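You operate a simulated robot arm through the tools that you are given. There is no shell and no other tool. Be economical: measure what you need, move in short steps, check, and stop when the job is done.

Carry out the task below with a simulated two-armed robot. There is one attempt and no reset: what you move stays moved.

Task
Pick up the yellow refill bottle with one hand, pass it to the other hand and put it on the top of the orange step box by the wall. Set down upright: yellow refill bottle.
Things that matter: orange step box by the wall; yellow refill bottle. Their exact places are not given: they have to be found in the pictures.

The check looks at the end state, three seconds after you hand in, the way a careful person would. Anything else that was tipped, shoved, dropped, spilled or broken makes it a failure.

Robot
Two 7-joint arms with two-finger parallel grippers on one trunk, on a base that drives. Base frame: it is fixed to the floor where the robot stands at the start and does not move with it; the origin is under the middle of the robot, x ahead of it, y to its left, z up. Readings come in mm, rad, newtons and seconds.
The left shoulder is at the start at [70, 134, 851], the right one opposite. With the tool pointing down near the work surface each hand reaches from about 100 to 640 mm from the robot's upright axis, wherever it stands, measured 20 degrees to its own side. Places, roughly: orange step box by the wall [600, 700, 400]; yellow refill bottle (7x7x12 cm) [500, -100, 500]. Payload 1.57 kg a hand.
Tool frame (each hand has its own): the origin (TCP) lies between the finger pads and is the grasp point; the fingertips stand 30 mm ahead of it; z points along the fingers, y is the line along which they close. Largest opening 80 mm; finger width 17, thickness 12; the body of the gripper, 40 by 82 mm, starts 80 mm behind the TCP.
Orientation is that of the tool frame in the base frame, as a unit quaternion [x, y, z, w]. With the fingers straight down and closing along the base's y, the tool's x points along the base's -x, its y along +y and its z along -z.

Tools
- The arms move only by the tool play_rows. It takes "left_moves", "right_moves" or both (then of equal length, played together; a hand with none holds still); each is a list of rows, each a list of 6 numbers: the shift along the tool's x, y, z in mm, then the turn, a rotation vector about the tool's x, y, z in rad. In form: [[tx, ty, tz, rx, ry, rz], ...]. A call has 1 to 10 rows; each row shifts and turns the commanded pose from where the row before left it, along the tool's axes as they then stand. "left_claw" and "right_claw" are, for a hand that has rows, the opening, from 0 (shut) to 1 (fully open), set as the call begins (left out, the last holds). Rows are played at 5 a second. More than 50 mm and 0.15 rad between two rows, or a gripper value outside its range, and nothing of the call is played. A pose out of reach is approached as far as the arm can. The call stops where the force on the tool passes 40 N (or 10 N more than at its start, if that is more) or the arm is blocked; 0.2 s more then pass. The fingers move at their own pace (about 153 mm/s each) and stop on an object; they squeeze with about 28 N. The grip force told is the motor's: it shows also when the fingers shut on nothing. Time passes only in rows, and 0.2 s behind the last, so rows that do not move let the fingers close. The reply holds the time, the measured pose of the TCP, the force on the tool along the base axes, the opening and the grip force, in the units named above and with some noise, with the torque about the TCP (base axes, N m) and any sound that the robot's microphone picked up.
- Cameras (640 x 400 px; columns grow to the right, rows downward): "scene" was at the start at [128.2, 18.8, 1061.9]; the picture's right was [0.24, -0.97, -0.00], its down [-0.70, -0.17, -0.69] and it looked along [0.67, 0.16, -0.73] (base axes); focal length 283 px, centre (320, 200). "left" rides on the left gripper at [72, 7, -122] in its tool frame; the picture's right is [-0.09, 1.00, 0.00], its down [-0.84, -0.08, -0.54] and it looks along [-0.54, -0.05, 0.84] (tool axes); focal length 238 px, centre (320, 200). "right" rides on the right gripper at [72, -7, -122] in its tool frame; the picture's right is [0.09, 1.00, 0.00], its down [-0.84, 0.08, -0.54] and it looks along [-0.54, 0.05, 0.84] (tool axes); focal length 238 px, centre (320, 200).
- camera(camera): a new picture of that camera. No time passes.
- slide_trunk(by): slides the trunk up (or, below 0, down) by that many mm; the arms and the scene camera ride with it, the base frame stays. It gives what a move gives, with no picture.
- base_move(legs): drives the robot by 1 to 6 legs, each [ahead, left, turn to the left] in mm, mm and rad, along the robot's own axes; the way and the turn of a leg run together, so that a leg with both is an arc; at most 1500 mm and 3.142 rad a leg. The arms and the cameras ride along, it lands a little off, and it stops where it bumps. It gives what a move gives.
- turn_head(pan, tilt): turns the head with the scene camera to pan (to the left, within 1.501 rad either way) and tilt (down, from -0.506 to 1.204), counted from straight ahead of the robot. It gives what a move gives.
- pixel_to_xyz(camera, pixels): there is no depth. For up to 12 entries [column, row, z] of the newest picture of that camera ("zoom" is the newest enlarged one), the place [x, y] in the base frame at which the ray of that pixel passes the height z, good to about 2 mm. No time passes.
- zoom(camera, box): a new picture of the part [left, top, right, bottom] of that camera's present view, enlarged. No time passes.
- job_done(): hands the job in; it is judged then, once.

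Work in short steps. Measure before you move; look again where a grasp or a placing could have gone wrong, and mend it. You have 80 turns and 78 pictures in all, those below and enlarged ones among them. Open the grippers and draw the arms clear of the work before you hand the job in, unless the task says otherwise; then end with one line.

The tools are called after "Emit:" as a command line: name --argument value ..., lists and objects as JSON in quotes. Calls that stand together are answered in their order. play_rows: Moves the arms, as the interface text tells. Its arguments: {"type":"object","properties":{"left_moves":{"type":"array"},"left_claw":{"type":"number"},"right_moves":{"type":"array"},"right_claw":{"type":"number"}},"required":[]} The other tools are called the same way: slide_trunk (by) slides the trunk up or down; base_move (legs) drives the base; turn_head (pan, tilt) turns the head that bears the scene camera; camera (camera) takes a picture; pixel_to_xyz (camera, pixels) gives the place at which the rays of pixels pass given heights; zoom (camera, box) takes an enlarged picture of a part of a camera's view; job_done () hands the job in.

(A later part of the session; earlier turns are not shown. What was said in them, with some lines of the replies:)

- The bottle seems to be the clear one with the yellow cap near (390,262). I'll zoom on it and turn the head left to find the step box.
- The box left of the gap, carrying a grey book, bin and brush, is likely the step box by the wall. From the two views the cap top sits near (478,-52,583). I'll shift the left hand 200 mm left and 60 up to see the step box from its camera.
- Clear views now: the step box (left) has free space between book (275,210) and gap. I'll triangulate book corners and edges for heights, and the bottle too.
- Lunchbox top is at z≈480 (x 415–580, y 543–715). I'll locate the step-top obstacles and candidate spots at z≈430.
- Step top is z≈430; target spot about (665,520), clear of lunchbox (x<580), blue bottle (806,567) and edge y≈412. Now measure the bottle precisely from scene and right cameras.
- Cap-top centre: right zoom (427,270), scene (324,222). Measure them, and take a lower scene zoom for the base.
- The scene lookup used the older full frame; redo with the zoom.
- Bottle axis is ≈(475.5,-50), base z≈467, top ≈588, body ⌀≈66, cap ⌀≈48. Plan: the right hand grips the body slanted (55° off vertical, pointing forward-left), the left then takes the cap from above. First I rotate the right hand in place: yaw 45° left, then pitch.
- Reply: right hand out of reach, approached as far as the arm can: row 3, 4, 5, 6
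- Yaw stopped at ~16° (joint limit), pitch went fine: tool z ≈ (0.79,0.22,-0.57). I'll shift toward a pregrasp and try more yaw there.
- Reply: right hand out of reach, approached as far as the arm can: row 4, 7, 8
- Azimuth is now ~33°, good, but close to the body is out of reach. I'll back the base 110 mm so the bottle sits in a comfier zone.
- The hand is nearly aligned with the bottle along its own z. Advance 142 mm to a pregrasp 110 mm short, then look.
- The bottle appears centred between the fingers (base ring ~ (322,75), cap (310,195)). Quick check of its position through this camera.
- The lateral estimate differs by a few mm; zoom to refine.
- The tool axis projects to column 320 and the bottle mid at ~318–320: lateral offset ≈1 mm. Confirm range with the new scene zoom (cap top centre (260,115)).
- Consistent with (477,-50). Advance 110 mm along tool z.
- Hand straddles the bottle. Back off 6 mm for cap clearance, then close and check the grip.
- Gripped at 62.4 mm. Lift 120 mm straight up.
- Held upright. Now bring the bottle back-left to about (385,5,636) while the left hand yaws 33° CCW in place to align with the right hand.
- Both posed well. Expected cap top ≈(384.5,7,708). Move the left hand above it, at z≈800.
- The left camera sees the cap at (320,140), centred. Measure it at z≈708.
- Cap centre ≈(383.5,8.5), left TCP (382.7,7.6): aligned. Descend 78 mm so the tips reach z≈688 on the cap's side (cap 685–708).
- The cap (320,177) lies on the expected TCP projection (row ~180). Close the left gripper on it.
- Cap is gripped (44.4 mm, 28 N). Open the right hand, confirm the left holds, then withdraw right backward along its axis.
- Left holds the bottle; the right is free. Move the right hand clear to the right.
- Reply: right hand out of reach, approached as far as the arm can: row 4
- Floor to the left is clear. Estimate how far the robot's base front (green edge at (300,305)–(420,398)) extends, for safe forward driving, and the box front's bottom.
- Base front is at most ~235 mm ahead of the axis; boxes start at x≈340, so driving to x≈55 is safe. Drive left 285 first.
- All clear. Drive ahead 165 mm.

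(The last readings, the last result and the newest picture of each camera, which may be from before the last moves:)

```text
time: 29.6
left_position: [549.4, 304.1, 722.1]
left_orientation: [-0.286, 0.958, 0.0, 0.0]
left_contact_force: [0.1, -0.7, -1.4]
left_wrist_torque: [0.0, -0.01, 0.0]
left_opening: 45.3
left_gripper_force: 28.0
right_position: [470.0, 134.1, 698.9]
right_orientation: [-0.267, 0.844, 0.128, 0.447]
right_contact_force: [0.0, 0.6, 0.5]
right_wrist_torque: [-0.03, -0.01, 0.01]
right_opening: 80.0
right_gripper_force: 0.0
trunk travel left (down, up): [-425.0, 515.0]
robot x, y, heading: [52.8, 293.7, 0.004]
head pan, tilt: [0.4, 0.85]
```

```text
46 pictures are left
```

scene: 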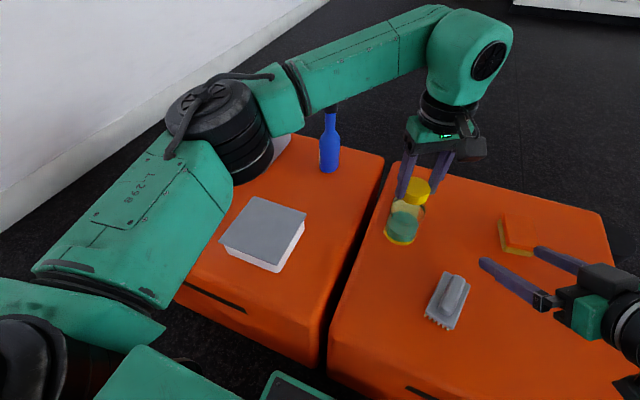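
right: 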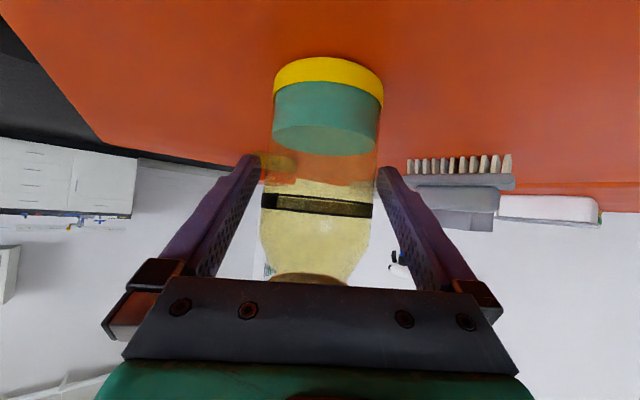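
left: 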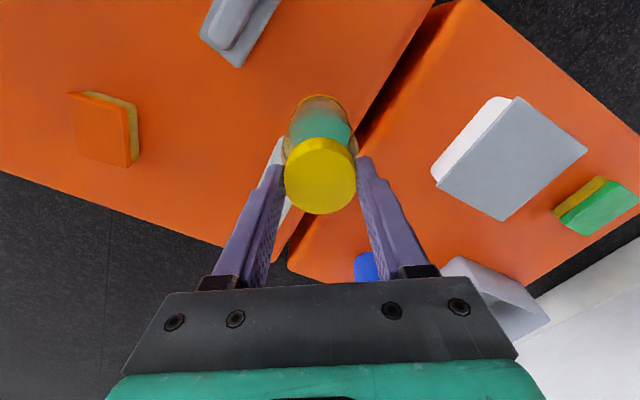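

Bottle still upright and held. Move the left hand level to (635,492), over the free spot.

Emit:
play_rows --left_moves '[[-34.8, 22.1, 0, 0, 0, 0], [-34.8, 22.1, 0, 0, 0, 0], [-34.8, 22.1, 0, 0, 0, 0], [-34.8, 22.1, 0, 0, 0, 0], [-34.8, 22.1, 0, 0, 0, 0], [0, 0, 0, 0, 0, 0]]'

Emit:
camera --camera "scene"

Emit:
camera --camera "left"

```text
time: 31.0
left_position: [634.8, 493.4, 721.0]
left_orientation: [-0.286, 0.958, 0.001, 0.0]
left_contact_force: [0.5, -0.6, -2.0]
left_wrist_torque: [-0.01, 0.03, 0.0]
left_opening: 45.5
left_gripper_force: 28.3
right_position: [470.0, 134.6, 699.1]
right_orientation: [-0.267, 0.844, 0.128, 0.447]
right_contact_force: [0.8, 0.1, -0.8]
right_wrist_torque: [-0.03, -0.01, 0.02]
right_opening: 80.2
right_gripper_force: 0.1
trunk travel left (down, up): [-425.0, 515.0]
robot x, y, heading: [53.2, 294.3, 0.001]
head pan, tilt: [0.4, 0.85]
```

```text
45 pictures are left
```

scene: 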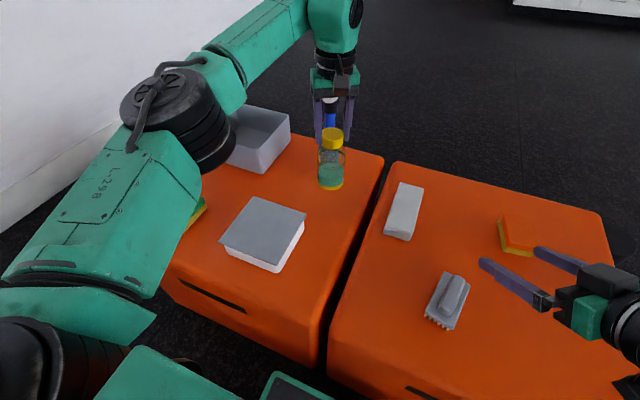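

```text
44 pictures are left
```

left: 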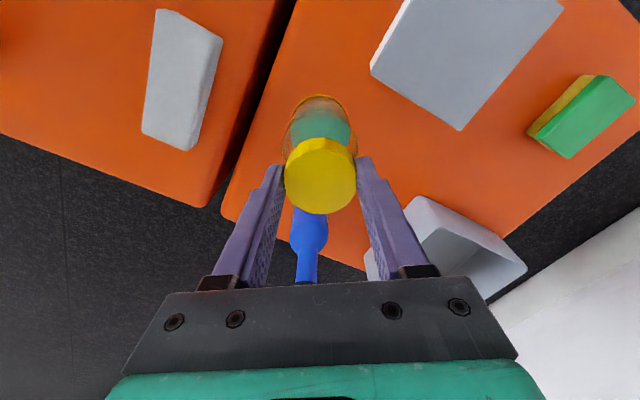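

Spot under the bottle is clear: blue bottle (x≈806) and lunchbox both well off. Lower 140 mm, staying ~15 mm above the top.

Emit:
play_rows --left_moves '[[0, 0, 30, 0, 0, 0], [0, 0, 30, 0, 0, 0], [0, 0, 30, 0, 0, 0], [0, 0, 30, 0, 0, 0], [0, 0, 18, 0, 0, 0], [0, 0, 0, 0, 0, 0]]'

Emit:
zoom --camera "scene" --box '[240, 110, 400, 230]'

```text
time: 32.4
left_position: [631.8, 490.2, 591.8]
left_orientation: [-0.285, 0.958, -0.002, 0.005]
left_contact_force: [3.0, 5.6, 36.8]
left_wrist_torque: [0.49, -0.08, -0.05]
left_opening: 45.9
left_gripper_force: 27.9
right_position: [467.0, 133.7, 701.7]
right_orientation: [-0.268, 0.842, 0.128, 0.45]
right_contact_force: [0.3, 0.0, 0.0]
right_wrist_torque: [-0.02, -0.01, -0.01]
right_opening: 80.1
right_gripper_force: 0.1
trunk travel left (down, up): [-425.0, 515.0]
robot x, y, heading: [55.9, 292.7, 0.007]
head pan, tilt: [0.4, 0.85]
```

```text
3.33 times, centred on (320, 170) of scene
```

zoom: 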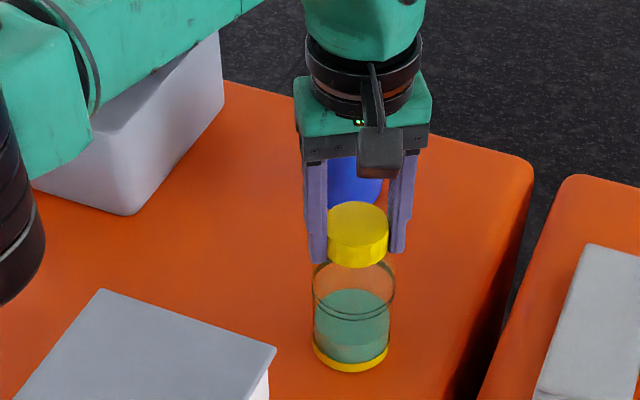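

Stopped with 37 N upward: the bottle seems already standing on the step (its top ≈459, higher than I estimated). Relieve by raising 2 mm and check.

Emit:
play_rows --left_moves '[[0, 0, -2, 0, 0, 0], [0, 0, 0, 0, 0, 0]]'

Emit:
camera --camera "left"

Emit:
zoom --camera "scene" --box '[280, 150, 376, 210]'

```text
time: 33.0
left_position: [632.4, 492.6, 590.3]
left_orientation: [-0.286, 0.958, -0.001, 0.004]
left_contact_force: [0.2, 5.1, 31.6]
left_wrist_torque: [0.36, -0.05, -0.01]
left_opening: 45.6
left_gripper_force: 28.0
right_position: [467.6, 133.2, 699.8]
right_orientation: [-0.267, 0.843, 0.128, 0.45]
right_contact_force: [0.3, -0.3, -0.8]
right_wrist_torque: [0.06, 0.0, 0.0]
right_opening: 80.0
right_gripper_force: 0.1
trunk travel left (down, up): [-425.0, 515.0]
robot x, y, heading: [52.5, 295.9, -0.003]
head pan, tilt: [0.4, 0.85]
```

```text
42 pictures are left
```

left: 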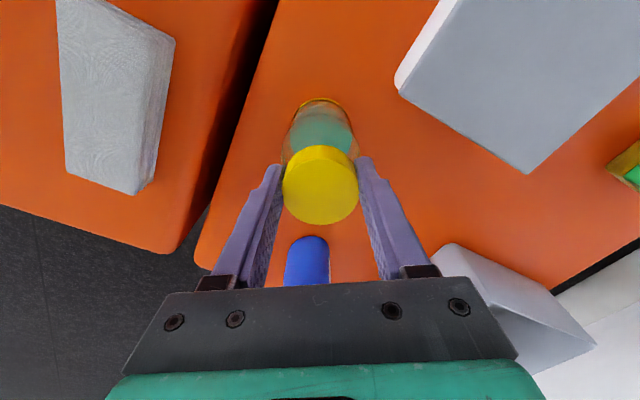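

```text
6.67 times, centred on (328, 180) of scene
```

zoom: 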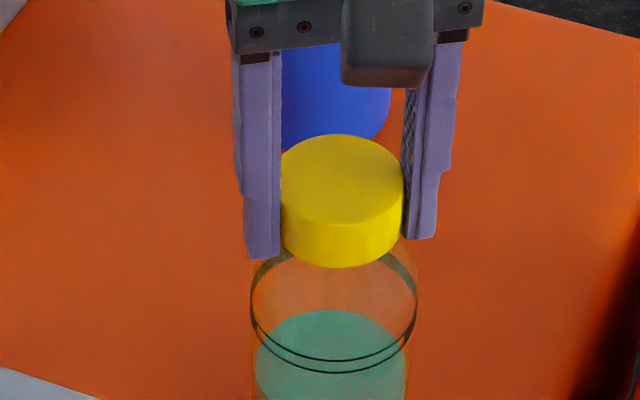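

Still 32 N; raise in small steps until it falls to near zero.

Emit:
play_rows --left_moves '[[0, 0, -3, 0, 0, 0], [0, 0, 0, 0, 0, 0]]'

```text
time: 33.6
left_position: [632.9, 491.2, 591.0]
left_orientation: [-0.285, 0.958, -0.001, 0.0]
left_contact_force: [0.4, -0.2, 17.2]
left_wrist_torque: [-0.06, -0.19, -0.04]
left_opening: 45.9
left_gripper_force: 27.9
right_position: [466.2, 133.3, 700.1]
right_orientation: [-0.267, 0.843, 0.128, 0.449]
right_contact_force: [0.7, 0.4, -0.5]
right_wrist_torque: [-0.01, -0.01, 0.0]
right_opening: 80.0
right_gripper_force: 0.1
trunk travel left (down, up): [-425.0, 515.0]
robot x, y, heading: [53.2, 290.5, 0.003]
head pan, tilt: [0.4, 0.85]
```

Emit:
play_rows --left_moves '[[0, 0, -2.5, 0, 0, 0], [0, 0, 0, 0, 0, 0]]'

Emit:
turn_head --pan 0.35 --tilt 0.6

Emit:
camera --camera "scene"

```text
time: 34.2
left_position: [633.3, 493.2, 592.4]
left_orientation: [-0.286, 0.958, 0.0, 0.0]
left_contact_force: [-1.0, -0.9, 3.5]
left_wrist_torque: [-0.14, 0.03, -0.02]
left_opening: 45.7
left_gripper_force: 28.0
right_position: [468.4, 132.6, 699.6]
right_orientation: [-0.268, 0.843, 0.128, 0.448]
right_contact_force: [0.4, 1.1, -0.1]
right_wrist_torque: [-0.01, -0.02, 0.02]
right_opening: 79.9
right_gripper_force: 0.1
trunk travel left (down, up): [-425.0, 515.0]
robot x, y, heading: [50.1, 295.8, 0.002]
head pan, tilt: [0.4, 0.85]
```

```text
time: 35.0
left_position: [633.4, 493.2, 590.6]
left_orientation: [-0.285, 0.958, 0.001, -0.001]
left_contact_force: [-0.5, -1.1, -1.1]
left_wrist_torque: [-0.01, 0.01, 0.01]
left_opening: 45.6
left_gripper_force: 28.3
right_position: [470.7, 134.7, 698.6]
right_orientation: [-0.267, 0.844, 0.127, 0.447]
right_contact_force: [-0.2, 0.0, 0.6]
right_wrist_torque: [-0.01, -0.02, 0.0]
right_opening: 80.1
right_gripper_force: 0.0
trunk travel left (down, up): [-425.0, 515.0]
robot x, y, heading: [50.8, 295.1, 0.001]
head pan, tilt: [0.351, 0.6]
```

```text
40 pictures are left
```

scene: 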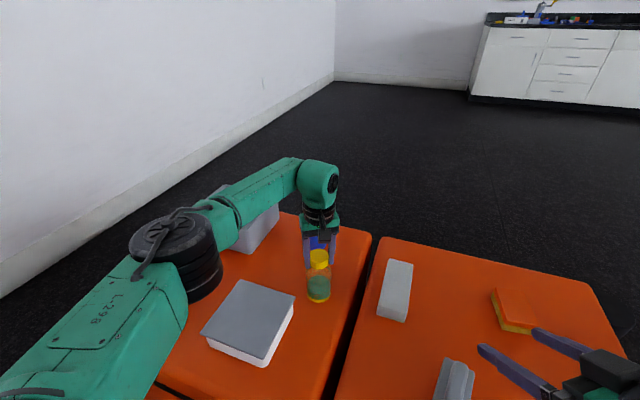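

Force is ~0 now. Zoom to check that the base sits at the surface and that the forearm clears the grey bin.

Emit:
zoom --camera "scene" --box '[180, 150, 380, 320]'

Emit:
pixel_to_xyz --camera "scene" --pixels '[[318, 297, 459], [318, 297, 430], [320, 252, 580]]'

```text
2.35 times, centred on (280, 235) of scene
```

zoom: 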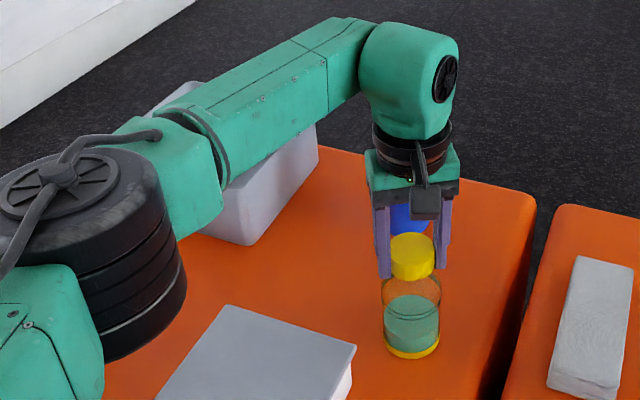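

```text
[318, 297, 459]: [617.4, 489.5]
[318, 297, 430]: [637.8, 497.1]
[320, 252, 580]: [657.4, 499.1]
```

Before releasing I want to be sure the step's top really is ~459, since I first estimated 430. I'll triangulate the step's right edge and far-right corner from both cameras.

Emit:
pixel_to_xyz --camera "left" --pixels '[[240, 120, 430], [240, 120, 460], [197, 245, 430], [197, 245, 460], [215, 200, 430], [215, 200, 460]]'

Emit:
pixel_to_xyz --camera "scene" --pixels '[[350, 310, 430], [350, 310, 460], [360, 270, 430], [360, 270, 460], [371, 236, 430], [371, 236, 460]]'

Emit:
zoom --camera "left" --box '[160, 40, 400, 280]'

Emit:
zoom --camera "scene" --box '[290, 230, 390, 320]'

```text
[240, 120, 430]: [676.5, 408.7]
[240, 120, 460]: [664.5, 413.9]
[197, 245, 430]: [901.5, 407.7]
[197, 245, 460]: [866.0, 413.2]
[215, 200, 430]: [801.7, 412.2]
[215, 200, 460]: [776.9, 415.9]
```

```text
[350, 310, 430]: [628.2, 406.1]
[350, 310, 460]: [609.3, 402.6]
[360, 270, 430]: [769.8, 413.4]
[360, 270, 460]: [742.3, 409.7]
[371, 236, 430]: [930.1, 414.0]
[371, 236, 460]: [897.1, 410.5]
```

```text
1.67 times, centred on (280, 160) of left
```

zoom: 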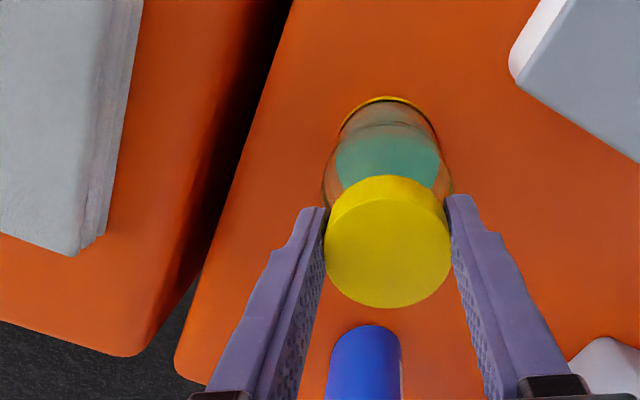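

```text
4.44 times, centred on (340, 275) of scene
```

zoom: 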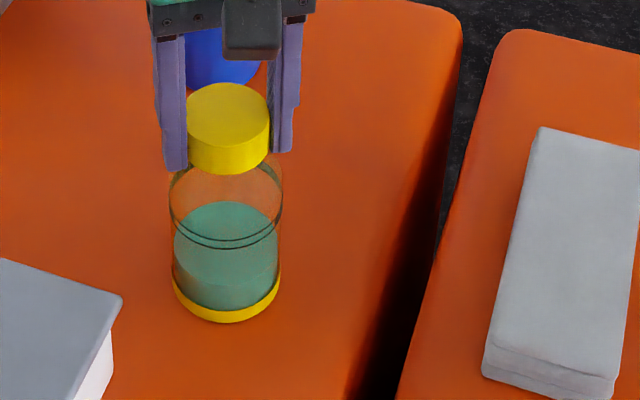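

Edges are rounded so that is ambiguous. Better baseline: the lunchbox corner nearest the bottle, visible in both views (left ≈(394,83) base/(401,91) lid; scene ≈(293,314) base/(295.5,297) lid).

Emit:
pixel_to_xyz --camera "left" --pixels '[[394, 83, 430], [394, 83, 460], [401, 91, 480], [401, 91, 510]]'

Emit:
pixel_to_xyz --camera "scene" --pixels '[[293, 314.5, 430], [293, 314.5, 460], [295.5, 297, 480], [295.5, 297, 510], [318, 302.5, 458], [318, 302.5, 430]]'

```text
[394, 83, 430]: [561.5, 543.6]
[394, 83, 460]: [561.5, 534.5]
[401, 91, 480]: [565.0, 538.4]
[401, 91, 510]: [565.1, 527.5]
```

```text
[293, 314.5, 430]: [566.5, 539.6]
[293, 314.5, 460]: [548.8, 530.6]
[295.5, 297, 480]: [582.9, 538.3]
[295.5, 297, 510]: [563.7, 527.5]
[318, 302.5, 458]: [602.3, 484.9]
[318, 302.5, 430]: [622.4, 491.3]
```

Lid is at z≈508 (x agree 565), so the step top is ≈459, and the bottle base front at z=458 fits the bottle radius: it's standing on the step. Lower 1.5 mm for firm contact.

Emit:
play_rows --left_moves '[[0, 0, 1.5, 0, 0, 0], [0, 0, 0, 0, 0, 0]]'

```text
time: 35.6
left_position: [634.2, 492.8, 591.6]
left_orientation: [-0.285, 0.958, 0.0, 0.001]
left_contact_force: [-0.5, 2.5, 7.6]
left_wrist_torque: [0.29, -0.07, 0.0]
left_opening: 45.6
left_gripper_force: 28.3
right_position: [468.8, 135.4, 700.8]
right_orientation: [-0.267, 0.843, 0.128, 0.448]
right_contact_force: [-0.2, -0.1, 0.2]
right_wrist_torque: [-0.03, -0.01, 0.04]
right_opening: 79.8
right_gripper_force: 0.2
trunk travel left (down, up): [-425.0, 515.0]
robot x, y, heading: [53.5, 297.3, 0.002]
head pan, tilt: [0.351, 0.6]
```

Firm contact (7.6 N). Open the left gripper and look.

Emit:
play_rows --left_moves '[[0, 0, 0, 0, 0, 0], [0, 0, 0, 0, 0, 0], [0, 0, 0, 0, 0, 0]]' --left_claw 1

Emit:
camera --camera "left"

Emit:
zoom --camera "scene" --box '[270, 220, 390, 320]'

```text
time: 36.4
left_position: [633.6, 492.8, 590.6]
left_orientation: [-0.286, 0.958, 0.001, 0.0]
left_contact_force: [0.0, -0.2, 0.0]
left_wrist_torque: [-0.02, -0.02, 0.02]
left_opening: 80.1
left_gripper_force: 0.1
right_position: [469.4, 134.5, 698.3]
right_orientation: [-0.267, 0.844, 0.127, 0.447]
right_contact_force: [0.0, 0.0, -0.1]
right_wrist_torque: [0.0, 0.0, -0.01]
right_opening: 80.2
right_gripper_force: 0.2
trunk travel left (down, up): [-425.0, 515.0]
robot x, y, heading: [52.7, 292.1, 0.003]
head pan, tilt: [0.351, 0.6]
```

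```text
36 pictures are left
```

left: 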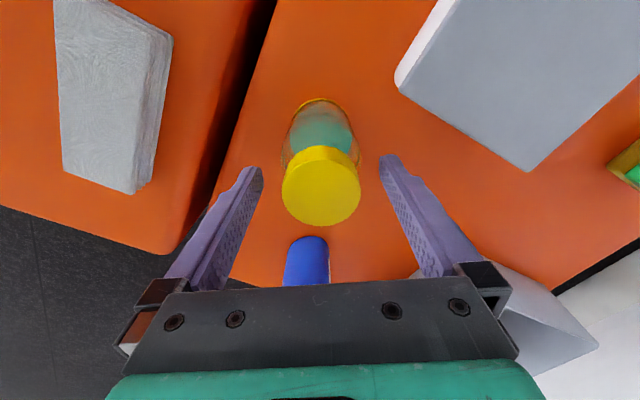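

```text
4.00 times, centred on (330, 270) of scene
```

zoom: 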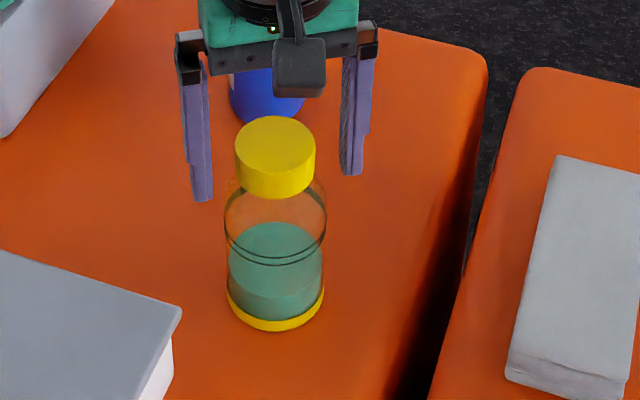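

The bottle stands upright and free of the fingers. Raise the left hand straight up 150 mm.

Emit:
play_rows --left_moves '[[0, 0, -25, 0, 0, 0], [0, 0, -30, 0, 0, 0], [0, 0, -30, 0, 0, 0], [0, 0, -30, 0, 0, 0], [0, 0, -35, 0, 0, 0], [0, 0, 0, 0, 0, 0]]'

Emit:
camera --camera "scene"

```text
time: 37.8
left_position: [633.6, 492.6, 741.4]
left_orientation: [-0.285, 0.958, 0.0, 0.0]
left_contact_force: [0.1, 0.5, 0.3]
left_wrist_torque: [-0.02, -0.02, -0.04]
left_opening: 79.9
left_gripper_force: 0.1
right_position: [470.4, 134.6, 698.8]
right_orientation: [-0.267, 0.844, 0.127, 0.447]
right_contact_force: [0.0, 0.5, -0.2]
right_wrist_torque: [-0.04, -0.02, 0.03]
right_opening: 79.6
right_gripper_force: 0.1
trunk travel left (down, up): [-425.0, 515.0]
robot x, y, heading: [51.1, 294.2, 0.005]
head pan, tilt: [0.351, 0.6]
```

```text
34 pictures are left
```

scene: 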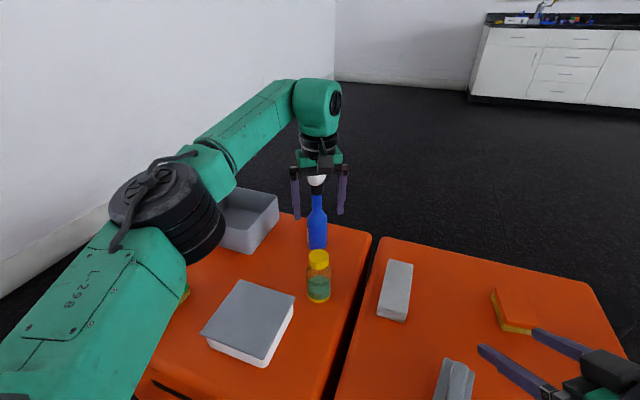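

Bottle upright at (318,277), everything else undisturbed. Back the base off 200 mm to draw both arms clear, then a last look.

Emit:
base_move --legs '[[-200, 0, 0]]'

Emit:
camera --camera "scene"

```text
time: 39.4
left_position: [434.5, 493.7, 742.7]
left_orientation: [-0.287, 0.958, 0.001, 0.0]
left_contact_force: [-0.3, 1.0, 0.2]
left_wrist_torque: [-0.02, -0.05, 0.03]
left_opening: 79.9
left_gripper_force: 0.0
right_position: [271.0, 133.7, 700.1]
right_orientation: [-0.268, 0.843, 0.128, 0.448]
right_contact_force: [0.3, -0.8, 0.3]
right_wrist_torque: [0.02, -0.02, -0.01]
right_opening: 80.1
right_gripper_force: 0.0
trunk travel left (down, up): [-425.0, 515.0]
robot x, y, heading: [-142.8, 289.5, 0.005]
head pan, tilt: [0.351, 0.6]
```

```text
33 pictures are left
```

scene: 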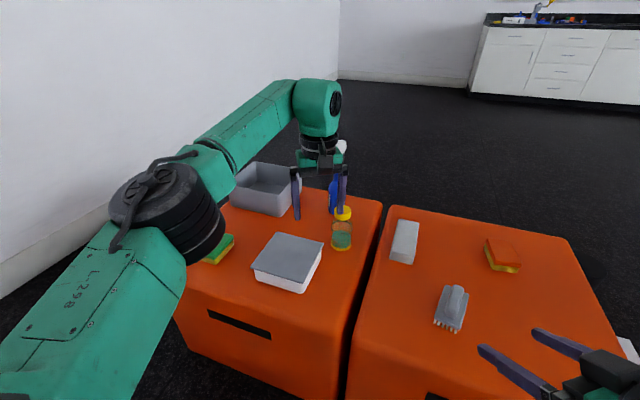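

The bottle stands on the step box, the grippers are open and the arms are clear. Handing in.

Emit:
job_done

```text
The job is handed in.
```

The yellow refill bottle was passed from the right hand to the left and now stands upright on the orange step box by the wall. In the last pictures nothing else had been disturbed.
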